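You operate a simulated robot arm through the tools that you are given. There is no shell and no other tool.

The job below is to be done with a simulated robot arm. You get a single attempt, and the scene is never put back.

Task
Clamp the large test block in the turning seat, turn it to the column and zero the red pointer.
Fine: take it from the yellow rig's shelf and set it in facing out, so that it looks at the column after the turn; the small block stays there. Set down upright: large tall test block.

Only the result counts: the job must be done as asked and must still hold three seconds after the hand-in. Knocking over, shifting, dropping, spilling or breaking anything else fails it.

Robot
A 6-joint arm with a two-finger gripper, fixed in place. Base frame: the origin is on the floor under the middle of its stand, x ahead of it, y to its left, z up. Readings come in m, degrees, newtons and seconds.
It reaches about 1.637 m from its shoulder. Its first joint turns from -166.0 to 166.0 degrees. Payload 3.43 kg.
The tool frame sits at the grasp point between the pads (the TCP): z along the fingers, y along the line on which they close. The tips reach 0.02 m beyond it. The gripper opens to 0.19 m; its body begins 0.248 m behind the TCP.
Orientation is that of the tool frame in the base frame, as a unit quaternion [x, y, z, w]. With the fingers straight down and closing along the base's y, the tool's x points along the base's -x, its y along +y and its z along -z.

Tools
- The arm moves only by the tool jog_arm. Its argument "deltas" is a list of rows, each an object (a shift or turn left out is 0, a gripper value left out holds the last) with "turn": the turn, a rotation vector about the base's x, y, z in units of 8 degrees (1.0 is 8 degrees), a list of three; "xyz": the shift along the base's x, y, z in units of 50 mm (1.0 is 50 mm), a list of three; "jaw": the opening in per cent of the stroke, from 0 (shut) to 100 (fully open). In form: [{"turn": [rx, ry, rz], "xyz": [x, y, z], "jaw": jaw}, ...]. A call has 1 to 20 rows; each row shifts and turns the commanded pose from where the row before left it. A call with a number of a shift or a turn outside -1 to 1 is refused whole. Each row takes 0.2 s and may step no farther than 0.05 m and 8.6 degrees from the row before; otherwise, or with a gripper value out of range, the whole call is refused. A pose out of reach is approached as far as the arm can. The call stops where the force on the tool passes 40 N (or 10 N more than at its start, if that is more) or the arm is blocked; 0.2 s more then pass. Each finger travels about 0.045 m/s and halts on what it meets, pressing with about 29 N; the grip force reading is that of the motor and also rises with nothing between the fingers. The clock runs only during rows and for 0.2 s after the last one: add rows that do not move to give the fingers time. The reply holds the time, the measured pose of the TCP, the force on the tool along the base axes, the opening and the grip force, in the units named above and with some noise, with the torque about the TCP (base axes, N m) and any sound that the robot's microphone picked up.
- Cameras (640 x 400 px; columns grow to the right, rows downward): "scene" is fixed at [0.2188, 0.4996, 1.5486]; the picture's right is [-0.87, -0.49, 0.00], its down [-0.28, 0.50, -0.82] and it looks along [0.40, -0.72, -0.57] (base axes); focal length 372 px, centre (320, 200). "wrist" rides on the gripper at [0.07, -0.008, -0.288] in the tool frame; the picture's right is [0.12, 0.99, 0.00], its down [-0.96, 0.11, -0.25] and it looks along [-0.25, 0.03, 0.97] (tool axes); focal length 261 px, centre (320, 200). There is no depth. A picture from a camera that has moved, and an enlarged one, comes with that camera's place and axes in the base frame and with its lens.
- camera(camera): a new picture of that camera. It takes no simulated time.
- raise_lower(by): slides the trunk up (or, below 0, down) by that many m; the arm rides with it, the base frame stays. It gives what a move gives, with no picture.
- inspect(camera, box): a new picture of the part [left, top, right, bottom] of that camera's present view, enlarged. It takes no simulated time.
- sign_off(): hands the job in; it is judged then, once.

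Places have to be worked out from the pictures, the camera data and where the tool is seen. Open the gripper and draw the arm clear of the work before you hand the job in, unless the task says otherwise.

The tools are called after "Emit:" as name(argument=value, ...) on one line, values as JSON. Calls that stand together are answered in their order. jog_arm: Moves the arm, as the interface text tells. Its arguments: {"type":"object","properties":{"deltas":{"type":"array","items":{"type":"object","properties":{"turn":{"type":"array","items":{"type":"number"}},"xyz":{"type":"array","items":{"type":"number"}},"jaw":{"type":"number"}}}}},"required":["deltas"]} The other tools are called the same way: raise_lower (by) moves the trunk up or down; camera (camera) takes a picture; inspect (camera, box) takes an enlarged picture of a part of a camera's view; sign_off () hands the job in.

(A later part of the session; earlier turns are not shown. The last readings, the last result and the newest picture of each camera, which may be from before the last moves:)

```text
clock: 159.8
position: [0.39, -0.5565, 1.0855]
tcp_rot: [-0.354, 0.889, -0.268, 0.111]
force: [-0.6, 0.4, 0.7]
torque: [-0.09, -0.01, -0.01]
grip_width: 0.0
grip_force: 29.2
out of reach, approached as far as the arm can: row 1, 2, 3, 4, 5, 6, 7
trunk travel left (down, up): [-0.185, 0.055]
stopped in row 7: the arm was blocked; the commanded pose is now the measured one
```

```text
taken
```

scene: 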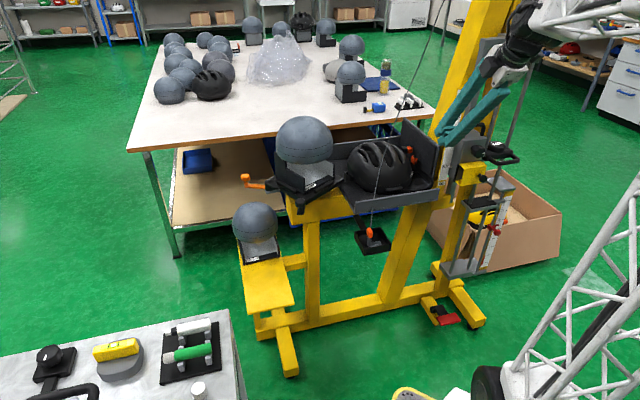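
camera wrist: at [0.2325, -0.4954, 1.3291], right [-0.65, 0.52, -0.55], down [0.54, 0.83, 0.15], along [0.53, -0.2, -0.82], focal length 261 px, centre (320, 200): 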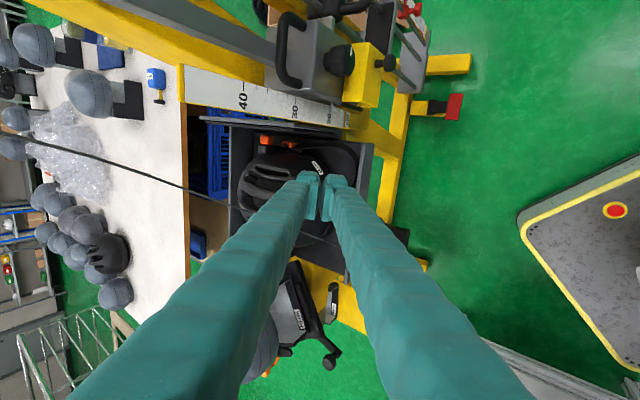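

The arm is pressed against a joint limit. A nearby known-good pose is the starting one (tool vertical around (0.465, -0.549, 1.165)), so I rotate the tool toward vertical right here in small steps.

Emit:
jog_arm(deltas=[{"turn": [0.606, 0.589, 0]}, {"turn": [0.606, 0.589, 0]}, {"turn": [0.606, 0.589, 0], "xyz": [0.1, 0, 0.2]}, {"turn": [0.606, 0.589, 0], "xyz": [0.2, 0, 0.3]}, {"turn": [0.606, 0.589, 0], "xyz": [0.3, 0, 0.3]}, {}])

Emit:
camera(camera="scene")

Emit:
camera(camera="wrist")

```text
clock: 161.2
position: [0.3734, -0.5694, 1.1022]
tcp_rot: [-0.368, 0.919, -0.021, 0.138]
force: [-0.7, -0.5, -0.1]
torque: [0.04, 0.0, 0.0]
grip_width: 0.0001
grip_force: 28.9
out of reach, approached as far as the arm can: row 1, 2, 3, 4, 5
trunk travel left (down, up): [-0.185, 0.055]
```

```text
taken
```

scene: 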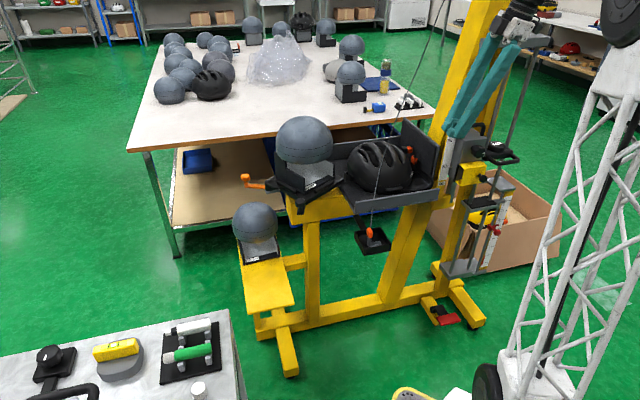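

```text
taken
camera wrist: at [0.2525, -0.642, 1.3628], right [-0.75, 0.64, -0.17], down [0.52, 0.72, 0.45], along [0.41, 0.25, -0.88], focal length 261 px, centre (320, 200)
```

wrist: 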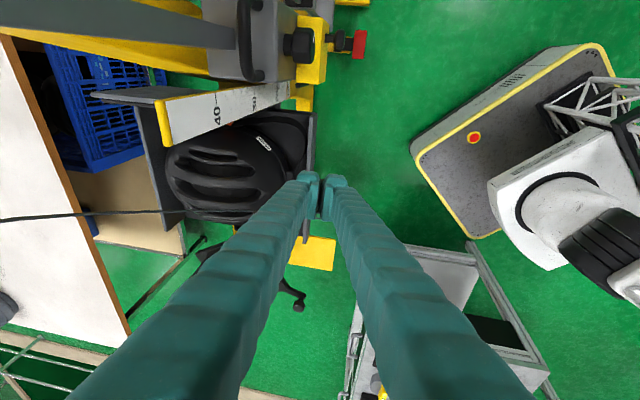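

Better — nearly vertical now. Continue to vertical while moving toward the known-good start pose.

Emit:
jog_arm(deltas=[{"turn": [-0.15, 0.65, 0], "xyz": [0.2, 0.1, 0.4]}, {"turn": [-0.15, 0.65, 0], "xyz": [0.4, 0.2, 0.5]}, {"turn": [-0.15, 0.65, 0], "xyz": [0.5, 0.2, 0.5]}, {"xyz": [0.5, 0.2, 0.4]}, {}])

Emit:
camera(camera="scene")

```text
clock: 162.3
position: [0.4533, -0.5349, 1.1966]
tcp_rot: [-0.368, 0.919, -0.002, 0.141]
force: [-0.5, 0.1, -1.1]
torque: [-0.02, -0.03, 0.02]
grip_width: 0.0001
grip_force: 29.1
out of reach, approached as far as the arm can: row 1, 2, 3
trunk travel left (down, up): [-0.185, 0.055]
```

```text
taken
```

scene: 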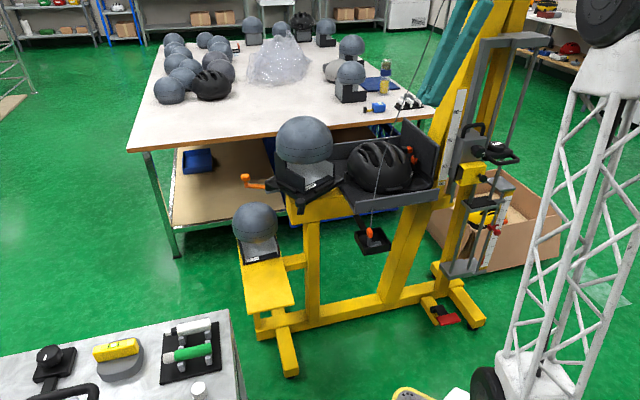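

Position recovered near the start pose. Now correct the remaining 16° tilt here.

Emit:
jog_arm(deltas=[{"turn": [-0.24, 0.62, 0]}, {"turn": [-0.24, 0.62, 0]}, {"turn": [-0.24, 0.62, 0], "xyz": [0.2, 0.2, 0]}, {}])

Emit:
camera(camera="wrist")

```text
clock: 163.3
position: [0.4622, -0.5255, 1.1965]
tcp_rot: [-0.369, 0.919, 0.004, 0.14]
force: [-0.8, 0.6, 0.0]
torque: [-0.03, -0.02, -0.01]
grip_width: 0.0001
grip_force: 28.8
out of reach, approached as far as the arm can: row 1, 2, 3
trunk travel left (down, up): [-0.185, 0.055]
```

```text
taken
camera wrist: at [0.3455, -0.6126, 1.4551], right [-0.76, 0.64, -0.13], down [0.52, 0.71, 0.48], along [0.4, 0.3, -0.87], focal length 261 px, centre (320, 200)
```

wrist: 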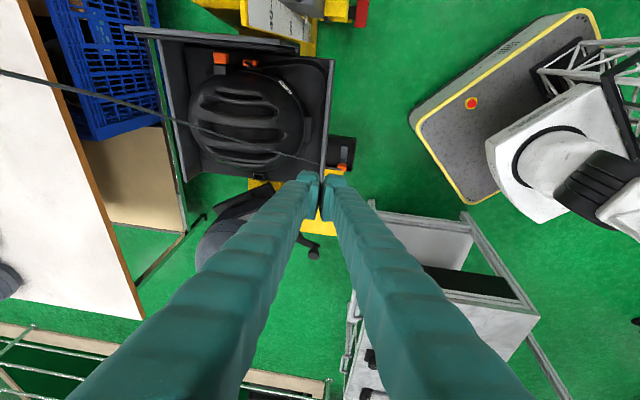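

A wrist joint seems to be at its limit in this branch. I try yawing the tool back toward the start yaw (−40°), which should free it.

Emit:
jog_arm(deltas=[{"turn": [0, 0, -0.8]}, {"turn": [0, 0, -0.8]}, {"turn": [0, 0, -0.8]}, {"turn": [0, 0, -0.8]}, {}])

Emit:
camera(camera="scene")

```text
clock: 164.6
position: [0.4592, -0.5274, 1.1937]
tcp_rot: [-0.156, 0.975, -0.022, 0.155]
force: [-0.7, 0.8, 0.1]
torque: [0.01, 0.0, -0.01]
grip_width: 0.0002
grip_force: 28.8
out of reach, approached as far as the arm can: row 4
trunk travel left (down, up): [-0.185, 0.055]
```

```text
taken
```

scene: 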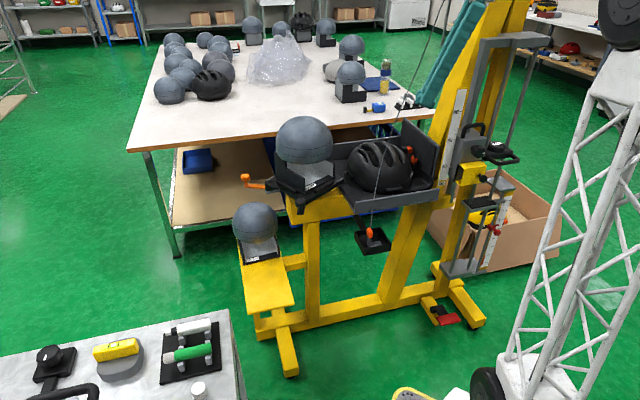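

Tilt still limited here. I move further out to a roomier place (≈(0.68, -0.33, 1.2)), staying high, and then correct the tilt.

Emit:
jog_arm(deltas=[{"xyz": [0.4, 0.4, 0.2]}, {"xyz": [0.6, 0.5, 0.2]}, {"xyz": [0.6, 0.5, 0]}, {"xyz": [0.6, 0.5, 0]}, {"xyz": [0.6, 0.5, 0]}, {"xyz": [0.6, 0.5, 0]}, {"xyz": [0.6, 0.5, 0]}, {"turn": [0, 0.7, 0]}, {"turn": [0, 0.7, 0]}, {"turn": [0, 0.7, 0]}, {}])

Emit:
camera(camera="scene")

Emit:
camera(camera="wrist")

```text
clock: 166.9
position: [0.6303, -0.3844, 1.2109]
tcp_rot: [-0.158, 0.978, 0.082, 0.113]
force: [0.4, -0.2, -0.2]
torque: [0.02, 0.03, 0.03]
grip_width: 0.0
grip_force: 29.0
out of reach, approached as far as the arm can: row 1, 2, 3, 6, 7, 8, 9, 10
trunk travel left (down, up): [-0.185, 0.055]
```

```text
taken
```

scene: 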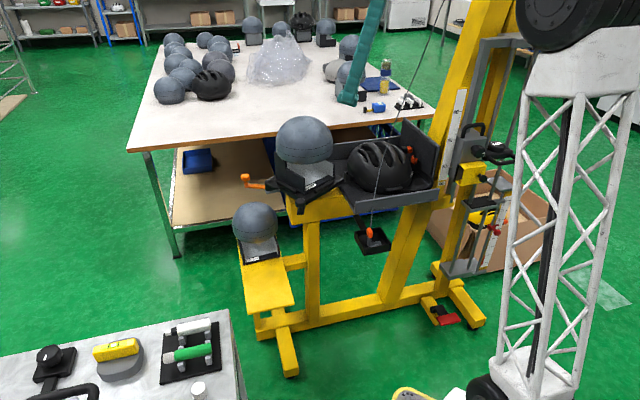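

```text
taken
camera wrist: at [0.5113, -0.4696, 1.4685], right [-0.43, 0.9, 0.09], down [0.8, 0.34, 0.49], along [0.41, 0.29, -0.87], focal length 261 px, centre (320, 200)
```

wrist: 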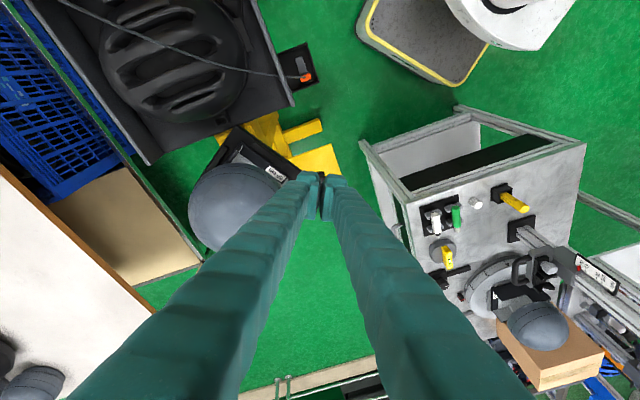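

Still ~16° short of vertical. I try lower down (z≈1.05), where the wrist has more bend available.

Emit:
jog_arm(deltas=[{"xyz": [0.1, 0.3, -0.6]}, {"xyz": [0.1, 0.3, -0.7]}, {"xyz": [0.1, 0.3, -0.7]}, {"xyz": [0.1, 0.3, -0.7]}, {"turn": [-0.5, 0.5, 0]}, {"turn": [-0.5, 0.5, 0]}, {"turn": [-0.5, 0.5, 0]}, {}])

Emit:
camera(camera="scene")

Emit:
camera(camera="wrist")

```text
clock: 168.8
position: [0.6485, -0.3231, 1.0706]
tcp_rot: [-0.158, 0.977, 0.082, 0.113]
force: [-0.3, 0.3, -0.5]
torque: [-0.02, 0.04, -0.02]
grip_width: 0.0
grip_force: 28.5
out of reach, approached as far as the arm can: row 5, 6, 7
trunk travel left (down, up): [-0.185, 0.055]
```

```text
taken
```

scene: 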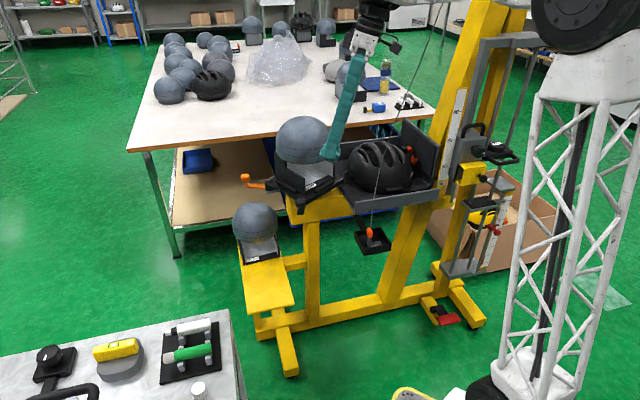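

```text
taken
camera wrist: at [0.5301, -0.4079, 1.3293], right [-0.43, 0.9, 0.09], down [0.8, 0.34, 0.49], along [0.41, 0.29, -0.87], focal length 261 px, centre (320, 200)
```

wrist: 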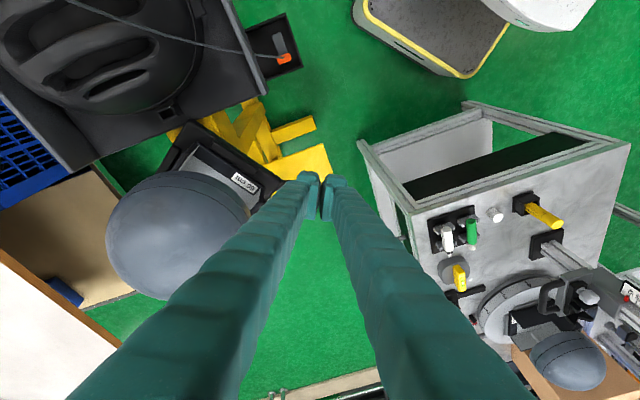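

Orientation is limited, but a 16° lean is workable for pushing. Let me locate the handle from here.

Emit:
inspect(camera="wrist", box=[90, 80, 350, 300])

Emit:
inspect(camera="scene", box=[230, 100, 370, 220])

```text
1.82 times, centred on (220, 190) of wrist
camera zoom: at [0.5301, -0.4079, 1.3293], right [-0.43, 0.9, 0.09], down [0.8, 0.34, 0.49], along [0.41, 0.29, -0.87], focal length 474 px, centre (502, 218)
```

zoom: 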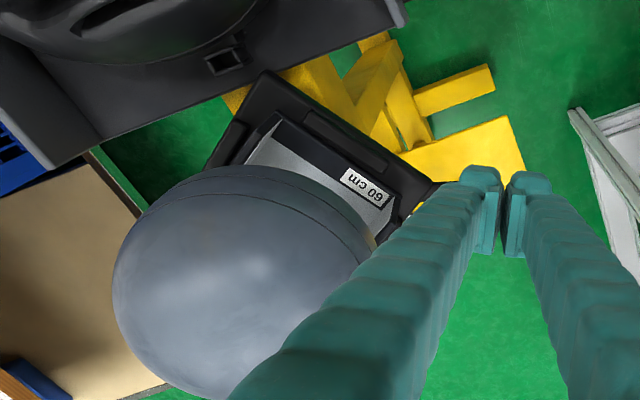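

```text
3.33 times, centred on (300, 160) of scene
camera zoom: at [0.2188, 0.4996, 1.5486], right [-0.87, -0.49, 0.0], down [-0.28, 0.5, -0.82], along [0.4, -0.72, -0.57], focal length 1239 px, centre (387, 333)
```

zoom: 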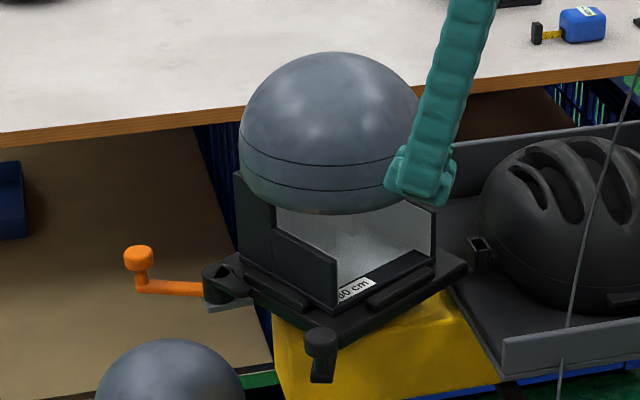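

Handle knob is at ≈(0.733, -0.296). I move to its clockwise side and descend beside it.

Emit:
jog_arm(deltas=[{"xyz": [0.6, 0.3, 0]}, {"xyz": [0.8, 0.35, 0]}, {"xyz": [0.8, 0.35, 0]}, {"xyz": [0.8, 0.35, -0.3]}, {"xyz": [0, 0, -0.8]}, {"xyz": [0, 0, -0.8]}, {"xyz": [0, 0, -0.8]}, {"xyz": [0, 0, -0.8]}, {"xyz": [0, 0, -0.3]}, {}])

Emit:
camera(camera="wrist")

Emit:
inspect(camera="scene", box=[230, 100, 370, 220])

```text
clock: 170.9
position: [0.7984, -0.2565, 0.8827]
tcp_rot: [-0.157, 0.978, 0.081, 0.113]
force: [0.4, -0.5, -0.7]
torque: [-0.02, -0.02, 0.0]
grip_width: 0.0
grip_force: 28.6
trunk travel left (down, up): [-0.185, 0.055]
```

```text
taken
camera wrist: at [0.678, -0.3421, 1.1415], right [-0.43, 0.9, 0.09], down [0.8, 0.34, 0.49], along [0.41, 0.29, -0.87], focal length 261 px, centre (320, 200)
```

wrist: 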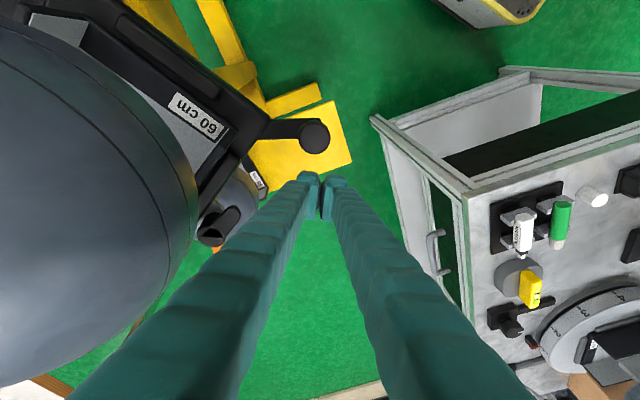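

```text
3.33 times, centred on (300, 160) of scene
camera zoom: at [0.2188, 0.4996, 1.5486], right [-0.87, -0.49, 0.0], down [-0.28, 0.5, -0.82], along [0.4, -0.72, -0.57], focal length 1239 px, centre (387, 333)
```

zoom: 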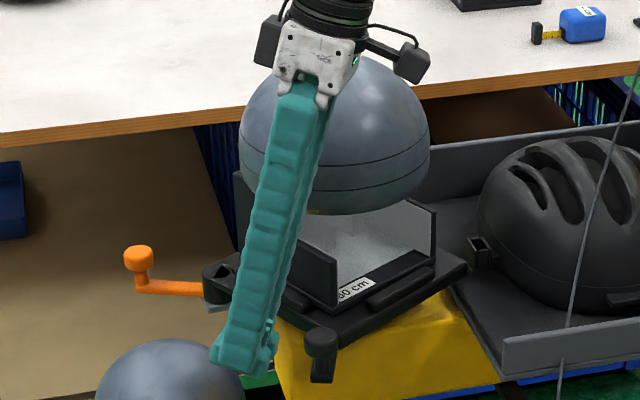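

In position. Push the handle counter-clockwise, in chunks, verifying the arm tracks.

Emit:
jog_arm(deltas=[{"xyz": [-0.29, -0.2, 0]}, {"xyz": [-0.29, -0.2, 0]}, {"xyz": [-0.2, -0.06, 0]}, {"xyz": [-0.2, -0.06, 0]}, {"xyz": [-0.27, -0.12, 0]}, {"xyz": [-0.27, -0.12, 0]}, {}])

Emit:
camera(camera="wrist")

```text
clock: 172.6
position: [0.7229, -0.2927, 0.882]
tcp_rot: [-0.157, 0.978, 0.083, 0.113]
force: [0.5, 0.5, -0.2]
torque: [0.03, 0.01, -0.04]
grip_width: 0.0
grip_force: 28.8
trunk travel left (down, up): [-0.185, 0.055]
```

```text
taken
camera wrist: at [0.6041, -0.3789, 1.1405], right [-0.43, 0.9, 0.09], down [0.8, 0.34, 0.49], along [0.41, 0.29, -0.87], focal length 261 px, centre (320, 200)
```

wrist: 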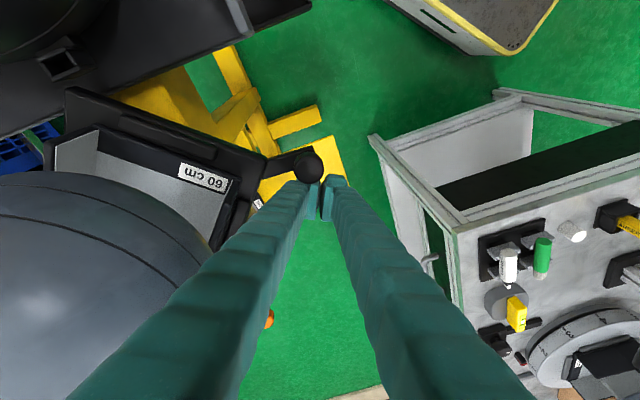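

Tracking well; seat ≈50°. Continue to the 90° stop.

Emit:
jog_arm(deltas=[{"xyz": [-0.25, -0.17, 0]}, {"xyz": [-0.25, -0.17, 0]}, {"xyz": [-0.23, -0.22, 0]}, {"xyz": [-0.23, -0.22, 0]}, {"xyz": [-0.19, -0.26, 0]}, {"xyz": [-0.19, -0.26, 0]}, {"xyz": [-0.1, -0.2, 0]}, {}])

Emit:
camera(camera="wrist")

Emit:
inspect(camera="scene", box=[230, 100, 450, 240])

```text
clock: 174.3
position: [0.6504, -0.3688, 0.8807]
tcp_rot: [-0.158, 0.977, 0.082, 0.114]
force: [-0.5, -0.1, -0.1]
torque: [0.0, 0.0, -0.02]
grip_width: 0.0001
grip_force: 29.1
trunk travel left (down, up): [-0.185, 0.055]
```

```text
taken
camera wrist: at [0.5319, -0.4537, 1.1398], right [-0.43, 0.9, 0.09], down [0.8, 0.34, 0.49], along [0.41, 0.29, -0.87], focal length 261 px, centre (320, 200)
```

wrist: 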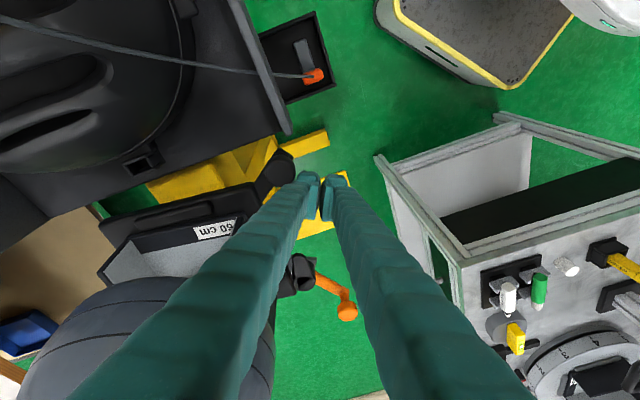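

```text
2.86 times, centred on (340, 170) of scene
camera zoom: at [0.2188, 0.4996, 1.5486], right [-0.87, -0.49, 0.0], down [-0.28, 0.5, -0.82], along [0.4, -0.72, -0.57], focal length 1062 px, centre (263, 286)
```

zoom: 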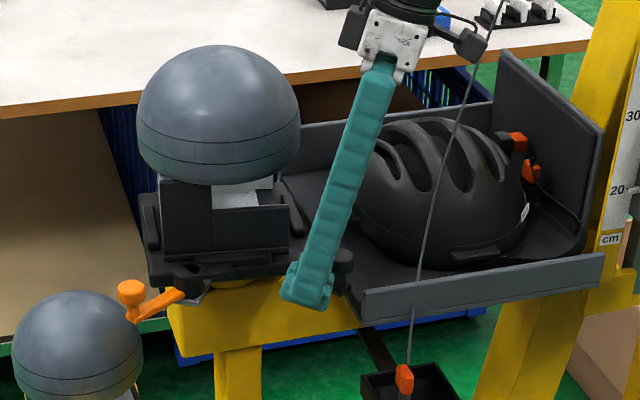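

Nearly there (≈82°); the block's notch now faces the column. Push the last few degrees onto the stop.

Emit:
jog_arm(deltas=[{"xyz": [-0.08, -0.2, 0]}, {"xyz": [-0.06, -0.14, 0]}, {"xyz": [-0.05, -0.1, 0]}, {}])

Emit:
inspect(camera="wrist", box=[80, 80, 400, 340])

Emit:
inspect(camera="scene", box=[230, 100, 400, 220])

```text
clock: 175.4
position: [0.6424, -0.3874, 0.8824]
tcp_rot: [-0.157, 0.977, 0.084, 0.115]
force: [23.7, 44.9, 1.8]
torque: [-0.52, 0.23, 0.55]
grip_width: 0.0
grip_force: 28.6
trunk travel left (down, up): [-0.185, 0.055]
stopped in row 4: the force on the tool passed its limit at 42 N (the readings are from after the stop); the commanded pose is now the measured one
```

```text
1.54 times, centred on (240, 210) of wrist
camera zoom: at [0.5235, -0.4748, 1.1396], right [-0.43, 0.9, 0.1], down [0.8, 0.33, 0.49], along [0.41, 0.29, -0.86], focal length 401 px, centre (443, 185)
```

zoom: 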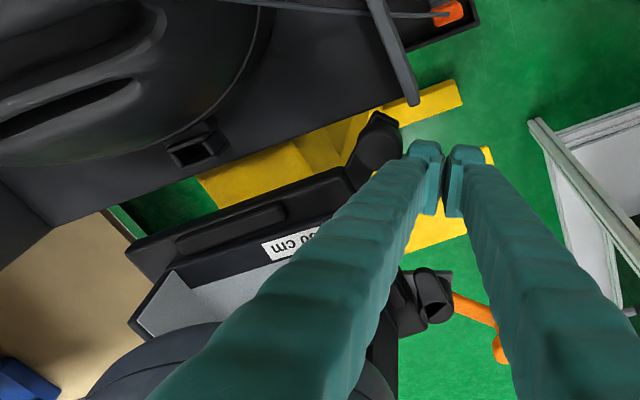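

```text
3.33 times, centred on (315, 160) of scene
camera zoom: at [0.2188, 0.4996, 1.5486], right [-0.87, -0.49, 0.0], down [-0.28, 0.5, -0.82], along [0.4, -0.72, -0.57], focal length 1239 px, centre (337, 333)
```

zoom: 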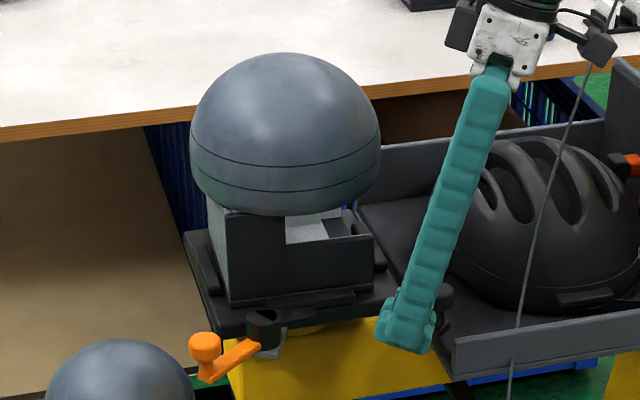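

Seat is on its 90° stop and the block faces the column. Next: close the clamp here (seat stop will react). Back off the handle and move over to the lever.

Emit:
jog_arm(deltas=[{"xyz": [0.1, 0.4, 0]}, {"xyz": [0.1, 0.3, 0.8]}, {"xyz": [0.2, 0.3, 0.8]}, {"xyz": [0.8, 0.4, 0.3]}, {"xyz": [0.85, 0.4, 0]}, {"xyz": [0.85, 0.3, 0]}, {"xyz": [0.85, 0.2, 0]}, {"xyz": [0.5, 0, 0]}, {}])

Emit:
camera(camera="wrist")

Emit:
inspect(camera="scene", box=[230, 100, 400, 220])

```text
clock: 177.4
position: [0.8534, -0.2799, 0.9762]
tcp_rot: [-0.156, 0.978, 0.084, 0.112]
force: [0.1, -0.3, 0.4]
torque: [0.03, -0.01, 0.0]
grip_width: 0.0001
grip_force: 29.3
trunk travel left (down, up): [-0.185, 0.055]
```

```text
taken
camera wrist: at [0.733, -0.3655, 1.2345], right [-0.43, 0.9, 0.1], down [0.8, 0.33, 0.49], along [0.41, 0.29, -0.87], focal length 261 px, centre (320, 200)
```

wrist: 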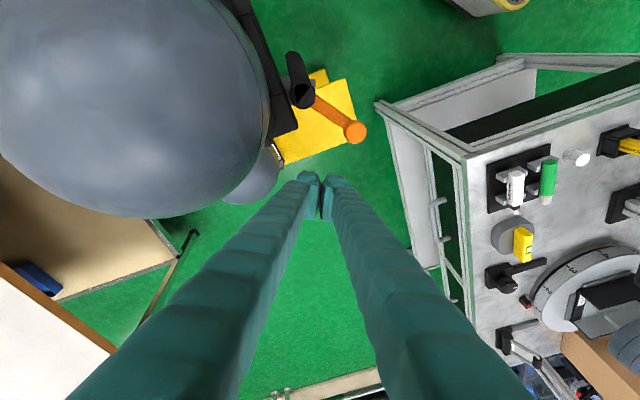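

```text
3.33 times, centred on (315, 160) of scene
camera zoom: at [0.2188, 0.4996, 1.5486], right [-0.87, -0.49, 0.0], down [-0.28, 0.5, -0.82], along [0.4, -0.72, -0.57], focal length 1239 px, centre (337, 333)
```

zoom: 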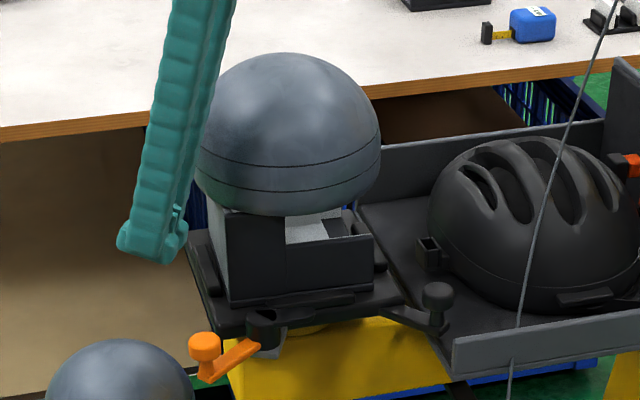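

Lever hub ≈(0.772, -0.334), knob ≈(0.783, -0.254). Descend on its +x side and push it counter-clockwise until its end stop.

Emit:
jog_arm(deltas=[{"xyz": [-0.1, 0.35, -0.6]}, {"xyz": [-0.07, 0, -0.7]}, {"xyz": [0, 0, -0.52]}, {"xyz": [-0.28, 0.02, 0]}, {"xyz": [-0.34, 0.18, 0]}, {"xyz": [-0.39, 0.1, 0]}, {"xyz": [-0.2, 0.01, 0]}, {"xyz": [-0.2, 0.01, 0]}, {}])

Emit:
camera(camera="wrist")

Emit:
inspect(camera="scene", box=[230, 100, 400, 220])

```text
clock: 179.4
position: [0.7761, -0.2437, 0.8874]
tcp_rot: [-0.155, 0.978, 0.083, 0.113]
force: [0.1, 0.9, 0.3]
torque: [-0.01, 0.01, -0.01]
grip_width: 0.0002
grip_force: 28.9
trunk travel left (down, up): [-0.185, 0.055]
```

```text
taken
camera wrist: at [0.6563, -0.3304, 1.1438], right [-0.43, 0.9, 0.1], down [0.8, 0.33, 0.49], along [0.41, 0.29, -0.87], focal length 261 px, centre (320, 200)
```

wrist: 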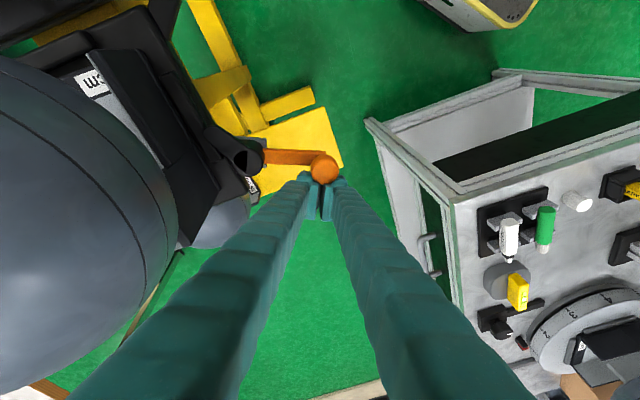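

```text
3.33 times, centred on (315, 160) of scene
camera zoom: at [0.2188, 0.4996, 1.5486], right [-0.87, -0.49, 0.0], down [-0.28, 0.5, -0.82], along [0.4, -0.72, -0.57], focal length 1239 px, centre (337, 333)
```

zoom: 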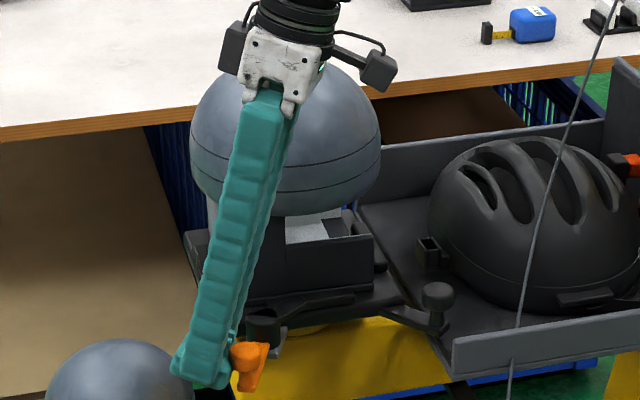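

The lever is closing. Continue to the end.

Emit:
jog_arm(deltas=[{"xyz": [-0.22, 0.04, 0]}, {"xyz": [-0.25, 0.0, 0]}, {"xyz": [-0.26, -0.05, 0]}, {"xyz": [-0.17, -0.06, 0]}, {"xyz": [-0.15, -0.08, 0]}, {}])

Emit:
camera(camera="wrist")

Emit:
inspect(camera="scene", box=[230, 100, 400, 220])

```text
clock: 180.6
position: [0.7317, -0.248, 0.8887]
tcp_rot: [-0.156, 0.977, 0.083, 0.117]
force: [27.4, 19.0, -4.3]
torque: [-0.04, 0.2, 0.6]
grip_width: 0.0
grip_force: 28.9
trunk travel left (down, up): [-0.185, 0.055]
stopped in row 5: the force on the tool passed its limit at 51 N (the readings are from after the stop); the commanded pose is now the measured one
```

```text
taken
camera wrist: at [0.6108, -0.3332, 1.1441], right [-0.43, 0.9, 0.1], down [0.8, 0.33, 0.5], along [0.41, 0.29, -0.86], focal length 261 px, centre (320, 200)
```

wrist: 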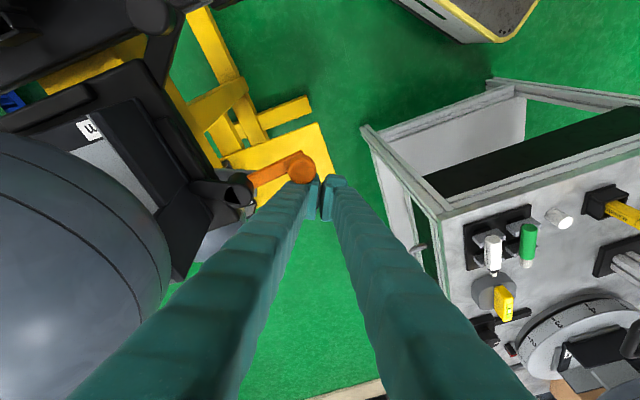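

```text
3.33 times, centred on (315, 160) of scene
camera zoom: at [0.2188, 0.4996, 1.5486], right [-0.87, -0.49, 0.0], down [-0.28, 0.5, -0.82], along [0.4, -0.72, -0.57], focal length 1239 px, centre (337, 333)
```

zoom: 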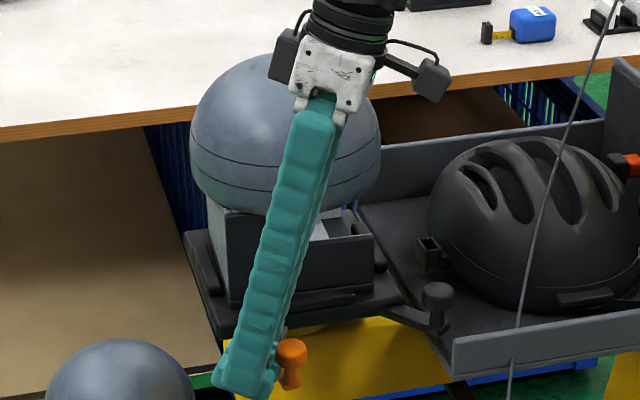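

The lever has reached its closed end (≈142°, as at the start relative to the seat). Look closely at toe and block.

Emit:
inspect(camera="wrist", box=[120, 60, 340, 260])

Emit:
inspect(camera="scene", box=[270, 150, 350, 215])

```text
2.00 times, centred on (230, 160) of wrist
camera zoom: at [0.6108, -0.3332, 1.1441], right [-0.43, 0.9, 0.1], down [0.8, 0.33, 0.5], along [0.41, 0.29, -0.86], focal length 521 px, centre (500, 280)
```

zoom: 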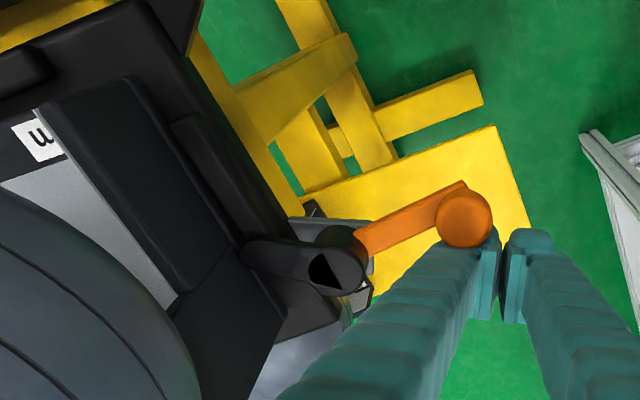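

```text
6.15 times, centred on (310, 182) of scene
camera zoom: at [0.2188, 0.4996, 1.5486], right [-0.87, -0.49, 0.0], down [-0.28, 0.5, -0.82], along [0.4, -0.72, -0.57], focal length 2287 px, centre (382, 308)
```

zoom: 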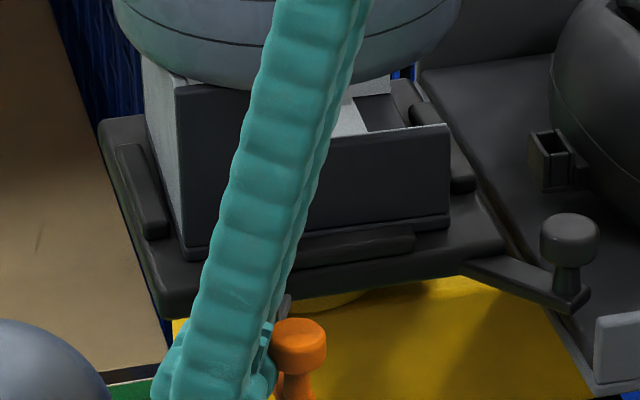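

Toe is pressed against the block; clamp closed, seat on its stop. Now the red pointer: look at the gauge.

Emit:
inspect(camera="scene", box=[440, 170, 540, 280])

Emit:
inspect(camera="scene", box=[470, 180, 520, 230])

Emit:
inspect(camera="scene", box=[460, 220, 510, 280])

```text
3.64 times, centred on (490, 225) of scene
camera zoom: at [0.2188, 0.4996, 1.5486], right [-0.87, -0.49, 0.0], down [-0.28, 0.5, -0.82], along [0.4, -0.72, -0.57], focal length 1351 px, centre (-298, 109)
```

zoom: 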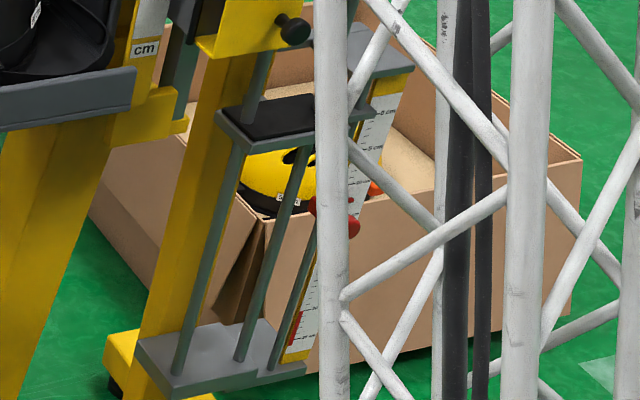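

```text
8.00 times, centred on (495, 205) of scene
camera zoom: at [0.2188, 0.4996, 1.5486], right [-0.87, -0.49, 0.0], down [-0.28, 0.5, -0.82], along [0.4, -0.72, -0.57], focal length 2972 px, centre (-1080, 160)
```

zoom: 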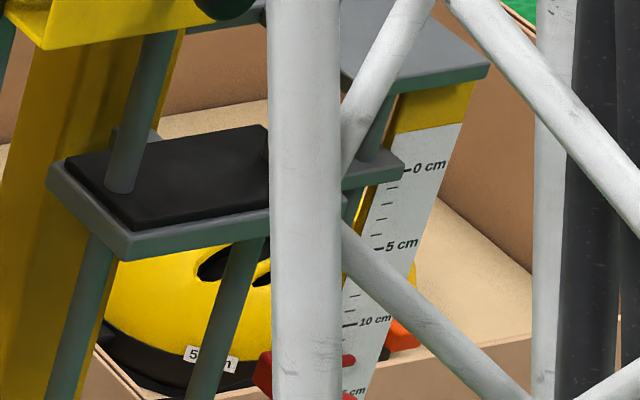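

```text
6.67 times, centred on (485, 250) of scene
camera zoom: at [0.2188, 0.4996, 1.5486], right [-0.87, -0.49, 0.0], down [-0.28, 0.5, -0.82], along [0.4, -0.72, -0.57], focal length 2477 px, centre (-780, -133)
```

zoom: 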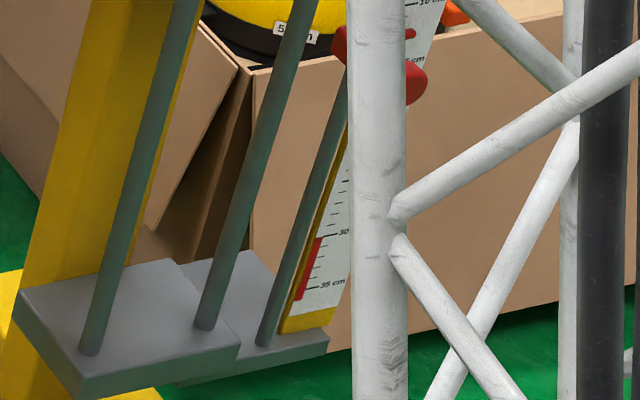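

The scale reads 0 cm at the top and the red pointer sits at ~13 cm; zeroing means sliding it up to the 0 mark. I back away from the lever and move to a place from which I can view the gauge closely.

Emit:
jog_arm(deltas=[{"xyz": [0.4, 0.3, 0]}, {"xyz": [0.2, 0.3, 0.8]}, {"xyz": [0, 0.3, 0.9]}, {"xyz": [0, 0.2, 0.9]}, {"xyz": [-0.5, 0.2, 0.7]}, {"xyz": [-0.9, 0.1, 0]}, {"xyz": [-0.9, 0, 0]}, {"xyz": [-0.9, 0, 0]}, {"xyz": [-0.9, -0.2, 0]}, {"xyz": [-0.9, -0.2, 0]}])

Emit:
inspect(camera="scene", box=[230, 100, 400, 220])

Emit:
camera(camera="scene")

```text
clock: 182.8
position: [0.5072, -0.1978, 1.0476]
tcp_rot: [-0.156, 0.977, 0.084, 0.116]
force: [0.5, 0.0, 0.2]
torque: [0.07, 0.14, 0.01]
grip_width: 0.0
grip_force: 29.3
trunk travel left (down, up): [-0.185, 0.055]
```

```text
3.33 times, centred on (315, 160) of scene
camera zoom: at [0.2188, 0.4996, 1.5486], right [-0.87, -0.49, 0.0], down [-0.28, 0.5, -0.82], along [0.4, -0.72, -0.57], focal length 1239 px, centre (337, 333)
```

zoom: 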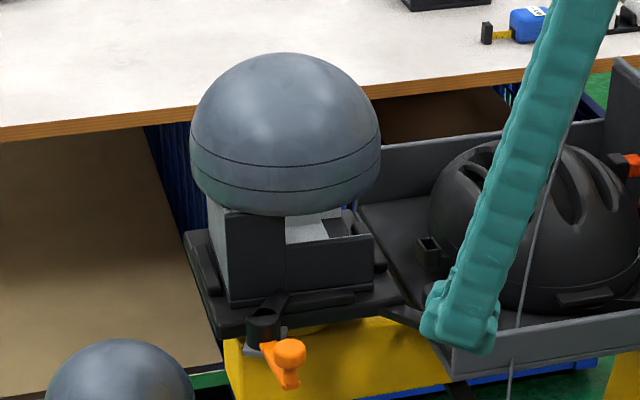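

```text
taken
```

scene: 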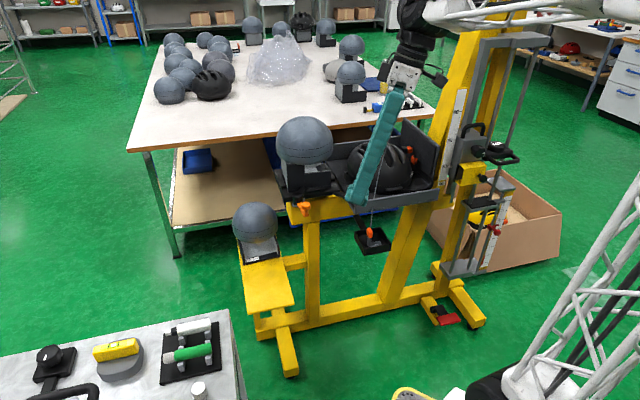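

Close-up of the closed clamp, and the gauge (now unobstructed).

Emit:
inspect(camera="scene", box=[280, 170, 330, 215])

Emit:
inspect(camera="scene", box=[470, 185, 520, 235])

Emit:
inspect(camera="scene", box=[440, 130, 530, 200])

```text
8.89 times, centred on (305, 192) of scene
camera zoom: at [0.2188, 0.4996, 1.5486], right [-0.87, -0.49, 0.0], down [-0.28, 0.5, -0.82], along [0.4, -0.72, -0.57], focal length 3303 px, centre (453, 267)
```

zoom: 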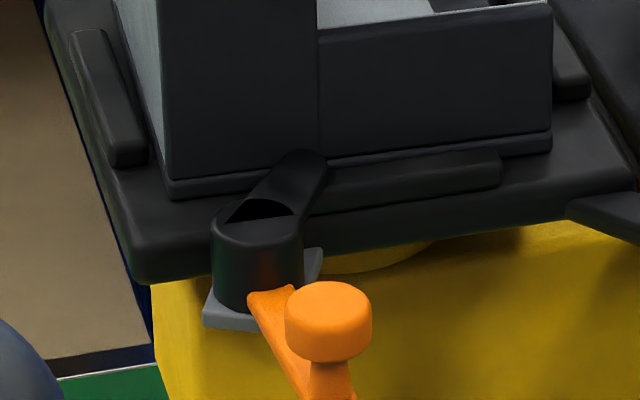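

```text
8.00 times, centred on (495, 210) of scene
camera zoom: at [0.2188, 0.4996, 1.5486], right [-0.87, -0.49, 0.0], down [-0.28, 0.5, -0.82], along [0.4, -0.72, -0.57], focal length 2972 px, centre (-1080, 120)
```

zoom: 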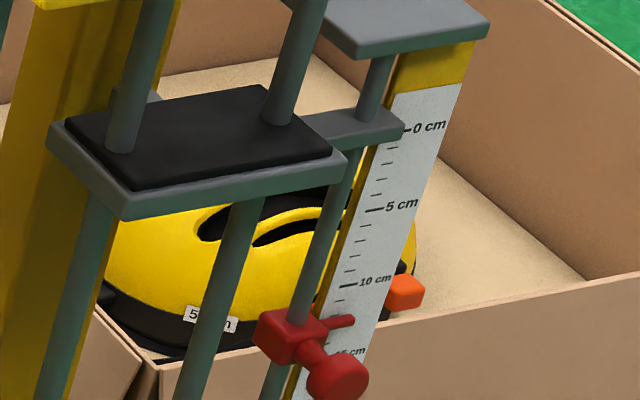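

```text
5.71 times, centred on (485, 165) of scene
camera zoom: at [0.2188, 0.4996, 1.5486], right [-0.87, -0.49, 0.0], down [-0.28, 0.5, -0.82], along [0.4, -0.72, -0.57], focal length 2123 px, centre (-623, 400)
```

zoom: 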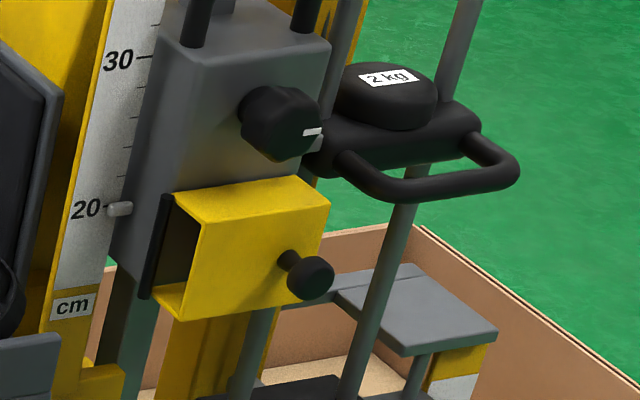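

The gauge is clear now: the red slider sits at ≈12.5 cm on its rod with a round knob facing the robot side. I'll orient the tool to grip that knob from above-front (fingers left/right of it). First rotate in free space, in two halves.

Emit:
jog_arm(deltas=[{"turn": [-0.474, 0.188, 0.824], "xyz": [-0.2, -0.2, 0.2]}, {"turn": [-0.474, 0.188, 0.824], "xyz": [-0.2, -0.2, 0.2]}, {"turn": [-0.474, 0.188, 0.824], "xyz": [-0.2, -0.2, 0.2]}, {"turn": [-0.474, 0.188, 0.824]}, {"turn": [-0.474, 0.188, 0.824]}, {"turn": [-0.474, 0.188, 0.824]}, {}])

Emit:
camera(camera="scene")

Emit:
camera(camera="wrist")

```text
clock: 184.4
position: [0.4806, -0.2304, 1.0637]
tcp_rot: [-0.486, 0.863, 0.039, 0.133]
force: [1.0, 0.0, -0.4]
torque: [-0.01, 0.0, 0.0]
grip_width: 0.0
grip_force: 28.9
out of reach, approached as far as the arm can: row 1, 2, 3, 4, 5, 6
trunk travel left (down, up): [-0.185, 0.055]
```

```text
taken
```

scene: 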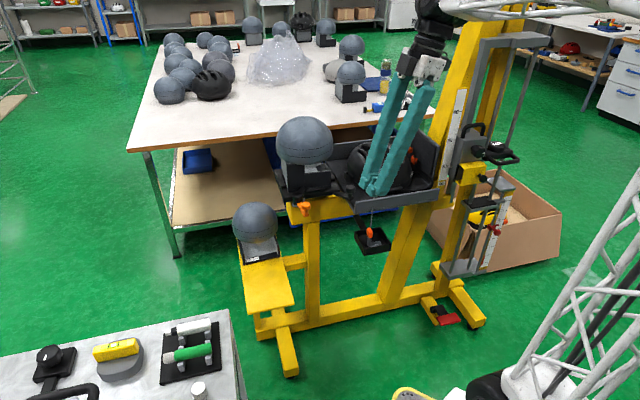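

```text
taken
camera wrist: at [0.3978, -0.3496, 1.322], right [-0.9, 0.42, -0.09], down [0.33, 0.81, 0.49], along [0.28, 0.41, -0.87], focal length 261 px, centre (320, 200)
```

wrist: 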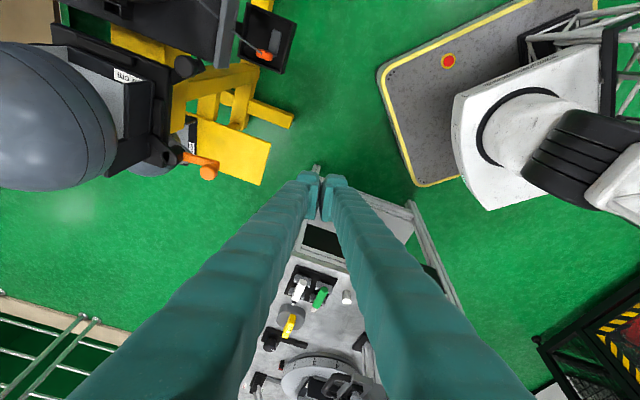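

The tilt is still blocked here by a wrist-bend limit. At a lower, farther place the forearm slopes down and should allow it; I move toward the gauge side in free space (robot side of the rig) and lower.

Emit:
jog_arm(deltas=[{"xyz": [-0.6, -0.6, 0]}, {"xyz": [-0.6, -0.6, 0]}, {"xyz": [-0.6, -0.6, -0.3]}, {"xyz": [-0.5, -0.6, -0.5]}, {"xyz": [-0.4, -0.6, -0.6]}, {"xyz": [-0.2, -0.5, -0.6]}, {}])

Emit:
camera(camera="scene")

Emit:
camera(camera="wrist")

```text
clock: 186.0
position: [0.3394, -0.4037, 0.9619]
tcp_rot: [-0.485, 0.863, 0.037, 0.141]
force: [0.1, 0.1, -0.3]
torque: [0.05, -0.05, -0.01]
grip_width: 0.0
grip_force: 29.6
trunk travel left (down, up): [-0.185, 0.055]
```

```text
taken
```

scene: 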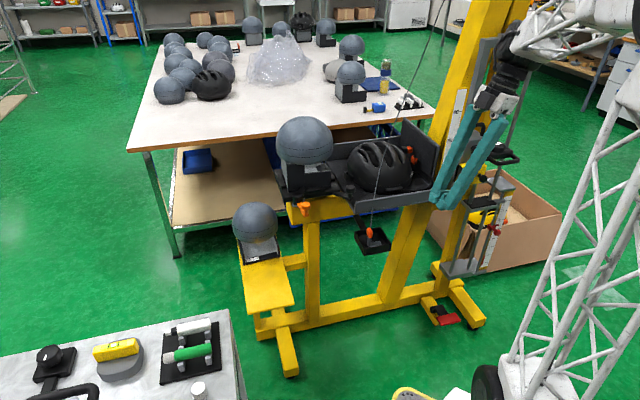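

```text
taken
camera wrist: at [0.252, -0.5243, 1.2182], right [-0.9, 0.43, -0.11], down [0.32, 0.81, 0.5], along [0.3, 0.41, -0.86], focal length 261 px, centre (320, 200)
```

wrist: 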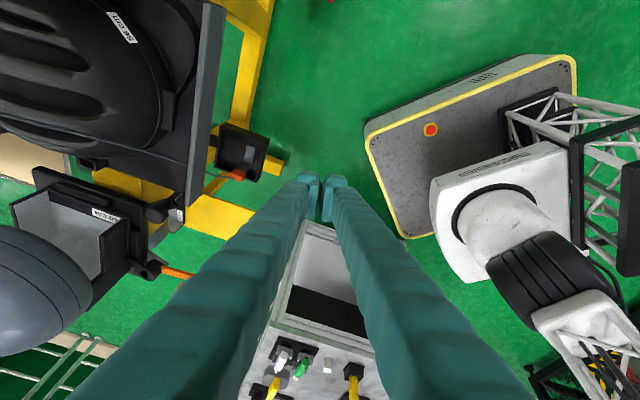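

No flags here. Try tilting the tool toward the gauge (−y) now.

Emit:
jog_arm(deltas=[{"turn": [-0.8, 0, 0]}, {"turn": [-0.8, 0, 0]}, {"turn": [-0.8, 0, 0]}, {"turn": [-0.8, 0, 0]}, {}])

```text
clock: 187.4
position: [0.3225, -0.4216, 0.9078]
tcp_rot: [-0.508, 0.846, -0.137, 0.082]
force: [0.6, 0.6, 0.5]
torque: [-0.09, -0.04, -0.02]
grip_width: 0.0
grip_force: 28.6
out of reach, approached as far as the arm can: row 1, 2, 3, 4
trunk travel left (down, up): [-0.185, 0.055]
stopped in row 5: the arm was blocked; the commanded pose is now the measured one
```

It tilted partly but the arm is folded close to its base. I move outward (−y) to unfold, then continue tilting.

Emit:
jog_arm(deltas=[{"xyz": [0, -0.2, 0.3]}, {"xyz": [0, -0.5, 0.2]}, {"xyz": [-0.1, -0.7, 0]}, {"xyz": [-0.1, -0.7, 0]}, {"xyz": [-0.1, -0.6, 0]}, {}])

Emit:
camera(camera="scene")

Emit:
camera(camera="wrist")

```text
clock: 188.8
position: [0.3051, -0.5555, 0.9332]
tcp_rot: [-0.508, 0.846, -0.14, 0.083]
force: [-1.2, 0.0, 0.6]
torque: [-0.02, 0.02, 0.01]
grip_width: 0.0
grip_force: 29.5
trunk travel left (down, up): [-0.185, 0.055]
```

```text
taken
```

scene: 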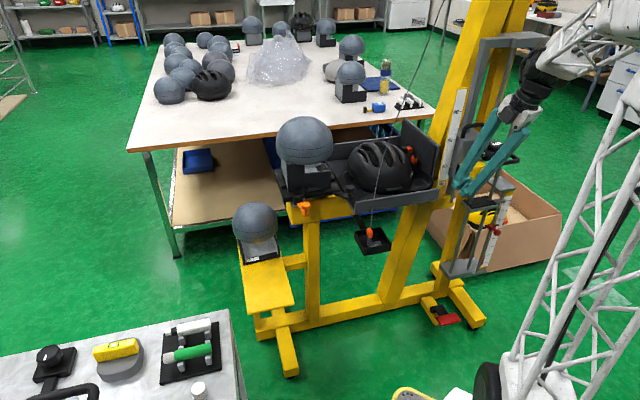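

```text
taken
camera wrist: at [0.1973, -0.5779, 1.2097], right [-0.89, 0.34, -0.32], down [0.29, 0.94, 0.2], along [0.36, 0.08, -0.93], focal length 261 px, centre (320, 200)
```

wrist: 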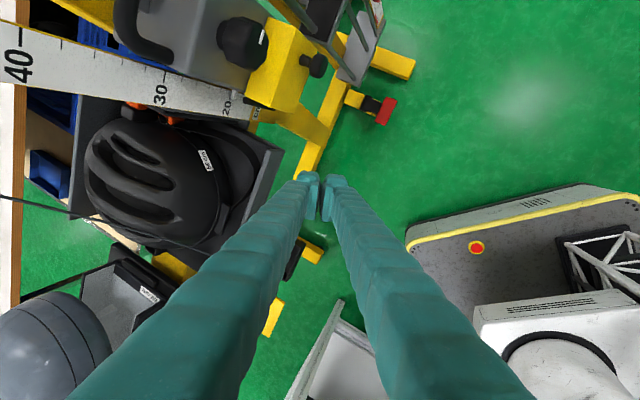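

Unfolded, no flags. Continue tilting toward the gauge while shifting toward its front.

Emit:
jog_arm(deltas=[{"xyz": [-0.4, 0, 0], "turn": [-0.5, 0.2, 0]}, {"xyz": [-0.4, 0, 0], "turn": [-0.5, 0.2, 0]}, {"xyz": [-0.4, 0, 0], "turn": [-0.5, 0.2, 0]}, {"xyz": [-0.4, 0, 0], "turn": [-0.5, 0.2, 0]}, {}])

Emit:
camera(camera="wrist")

Emit:
camera(camera="scene")

```text
clock: 190.0
position: [0.2001, -0.5625, 0.9133]
tcp_rot: [-0.523, 0.82, -0.232, -0.021]
force: [0.5, -0.4, 0.0]
torque: [0.06, -0.01, 0.01]
grip_width: 0.0001
grip_force: 29.0
out of reach, approached as far as the arm can: row 2, 3, 4
trunk travel left (down, up): [-0.185, 0.055]
```

```text
taken
camera wrist: at [0.1147, -0.5103, 1.1929], right [-0.92, 0.24, -0.32], down [0.28, 0.96, -0.09], along [0.29, -0.17, -0.94], focal length 261 px, centre (320, 200)
```

wrist: 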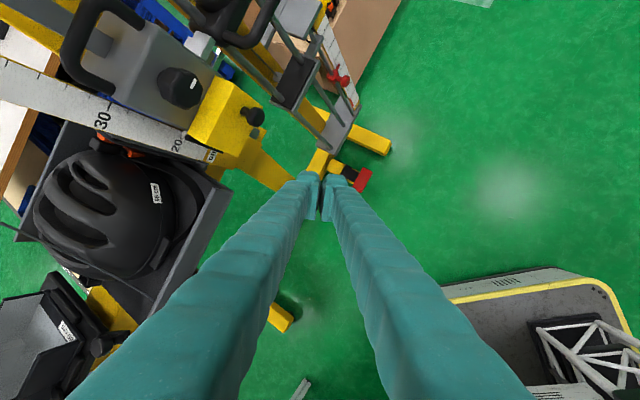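

```text
taken
```

scene: 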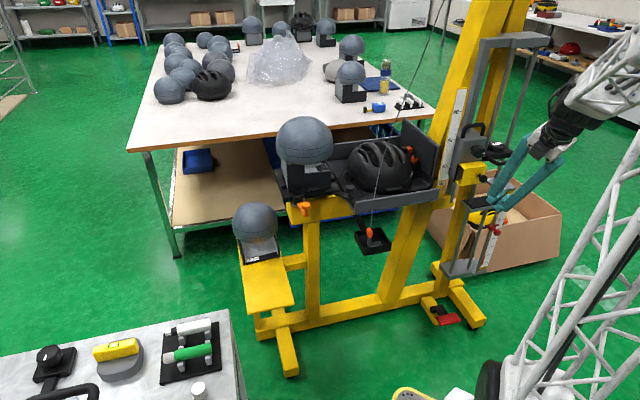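

The tool now leans toward the gauge and the pointer is in view. Zoom in.

Emit:
inspect(camera="wrist", box=[240, 0, 420, 150])

Emit:
inspect(camera="wrist", box=[290, 20, 380, 110])

```text
2.67 times, centred on (330, 75) of wrist
camera zoom: at [0.1147, -0.5103, 1.1929], right [-0.92, 0.24, -0.32], down [0.28, 0.96, -0.09], along [0.29, -0.17, -0.94], focal length 695 px, centre (293, 533)
```

zoom: 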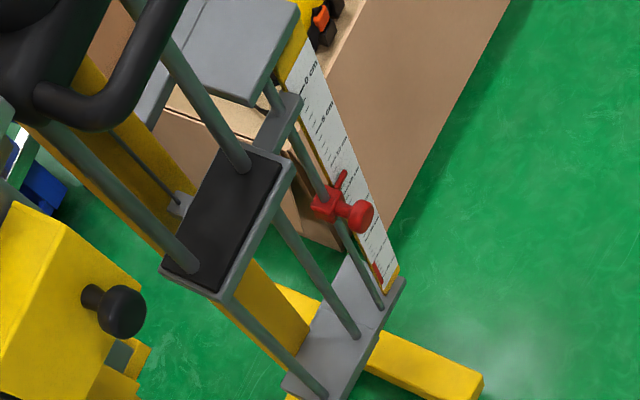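

```text
4.44 times, centred on (335, 65) of wrist
camera zoom: at [0.1147, -0.5103, 1.1929], right [-0.92, 0.24, -0.32], down [0.28, 0.96, -0.09], along [0.29, -0.17, -0.94], focal length 1158 px, centre (253, 800)
```

zoom: 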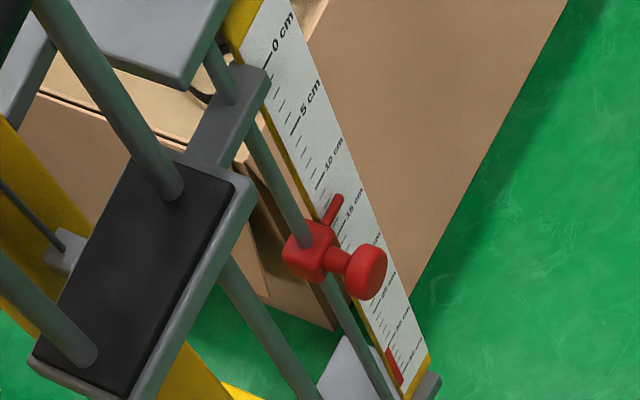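

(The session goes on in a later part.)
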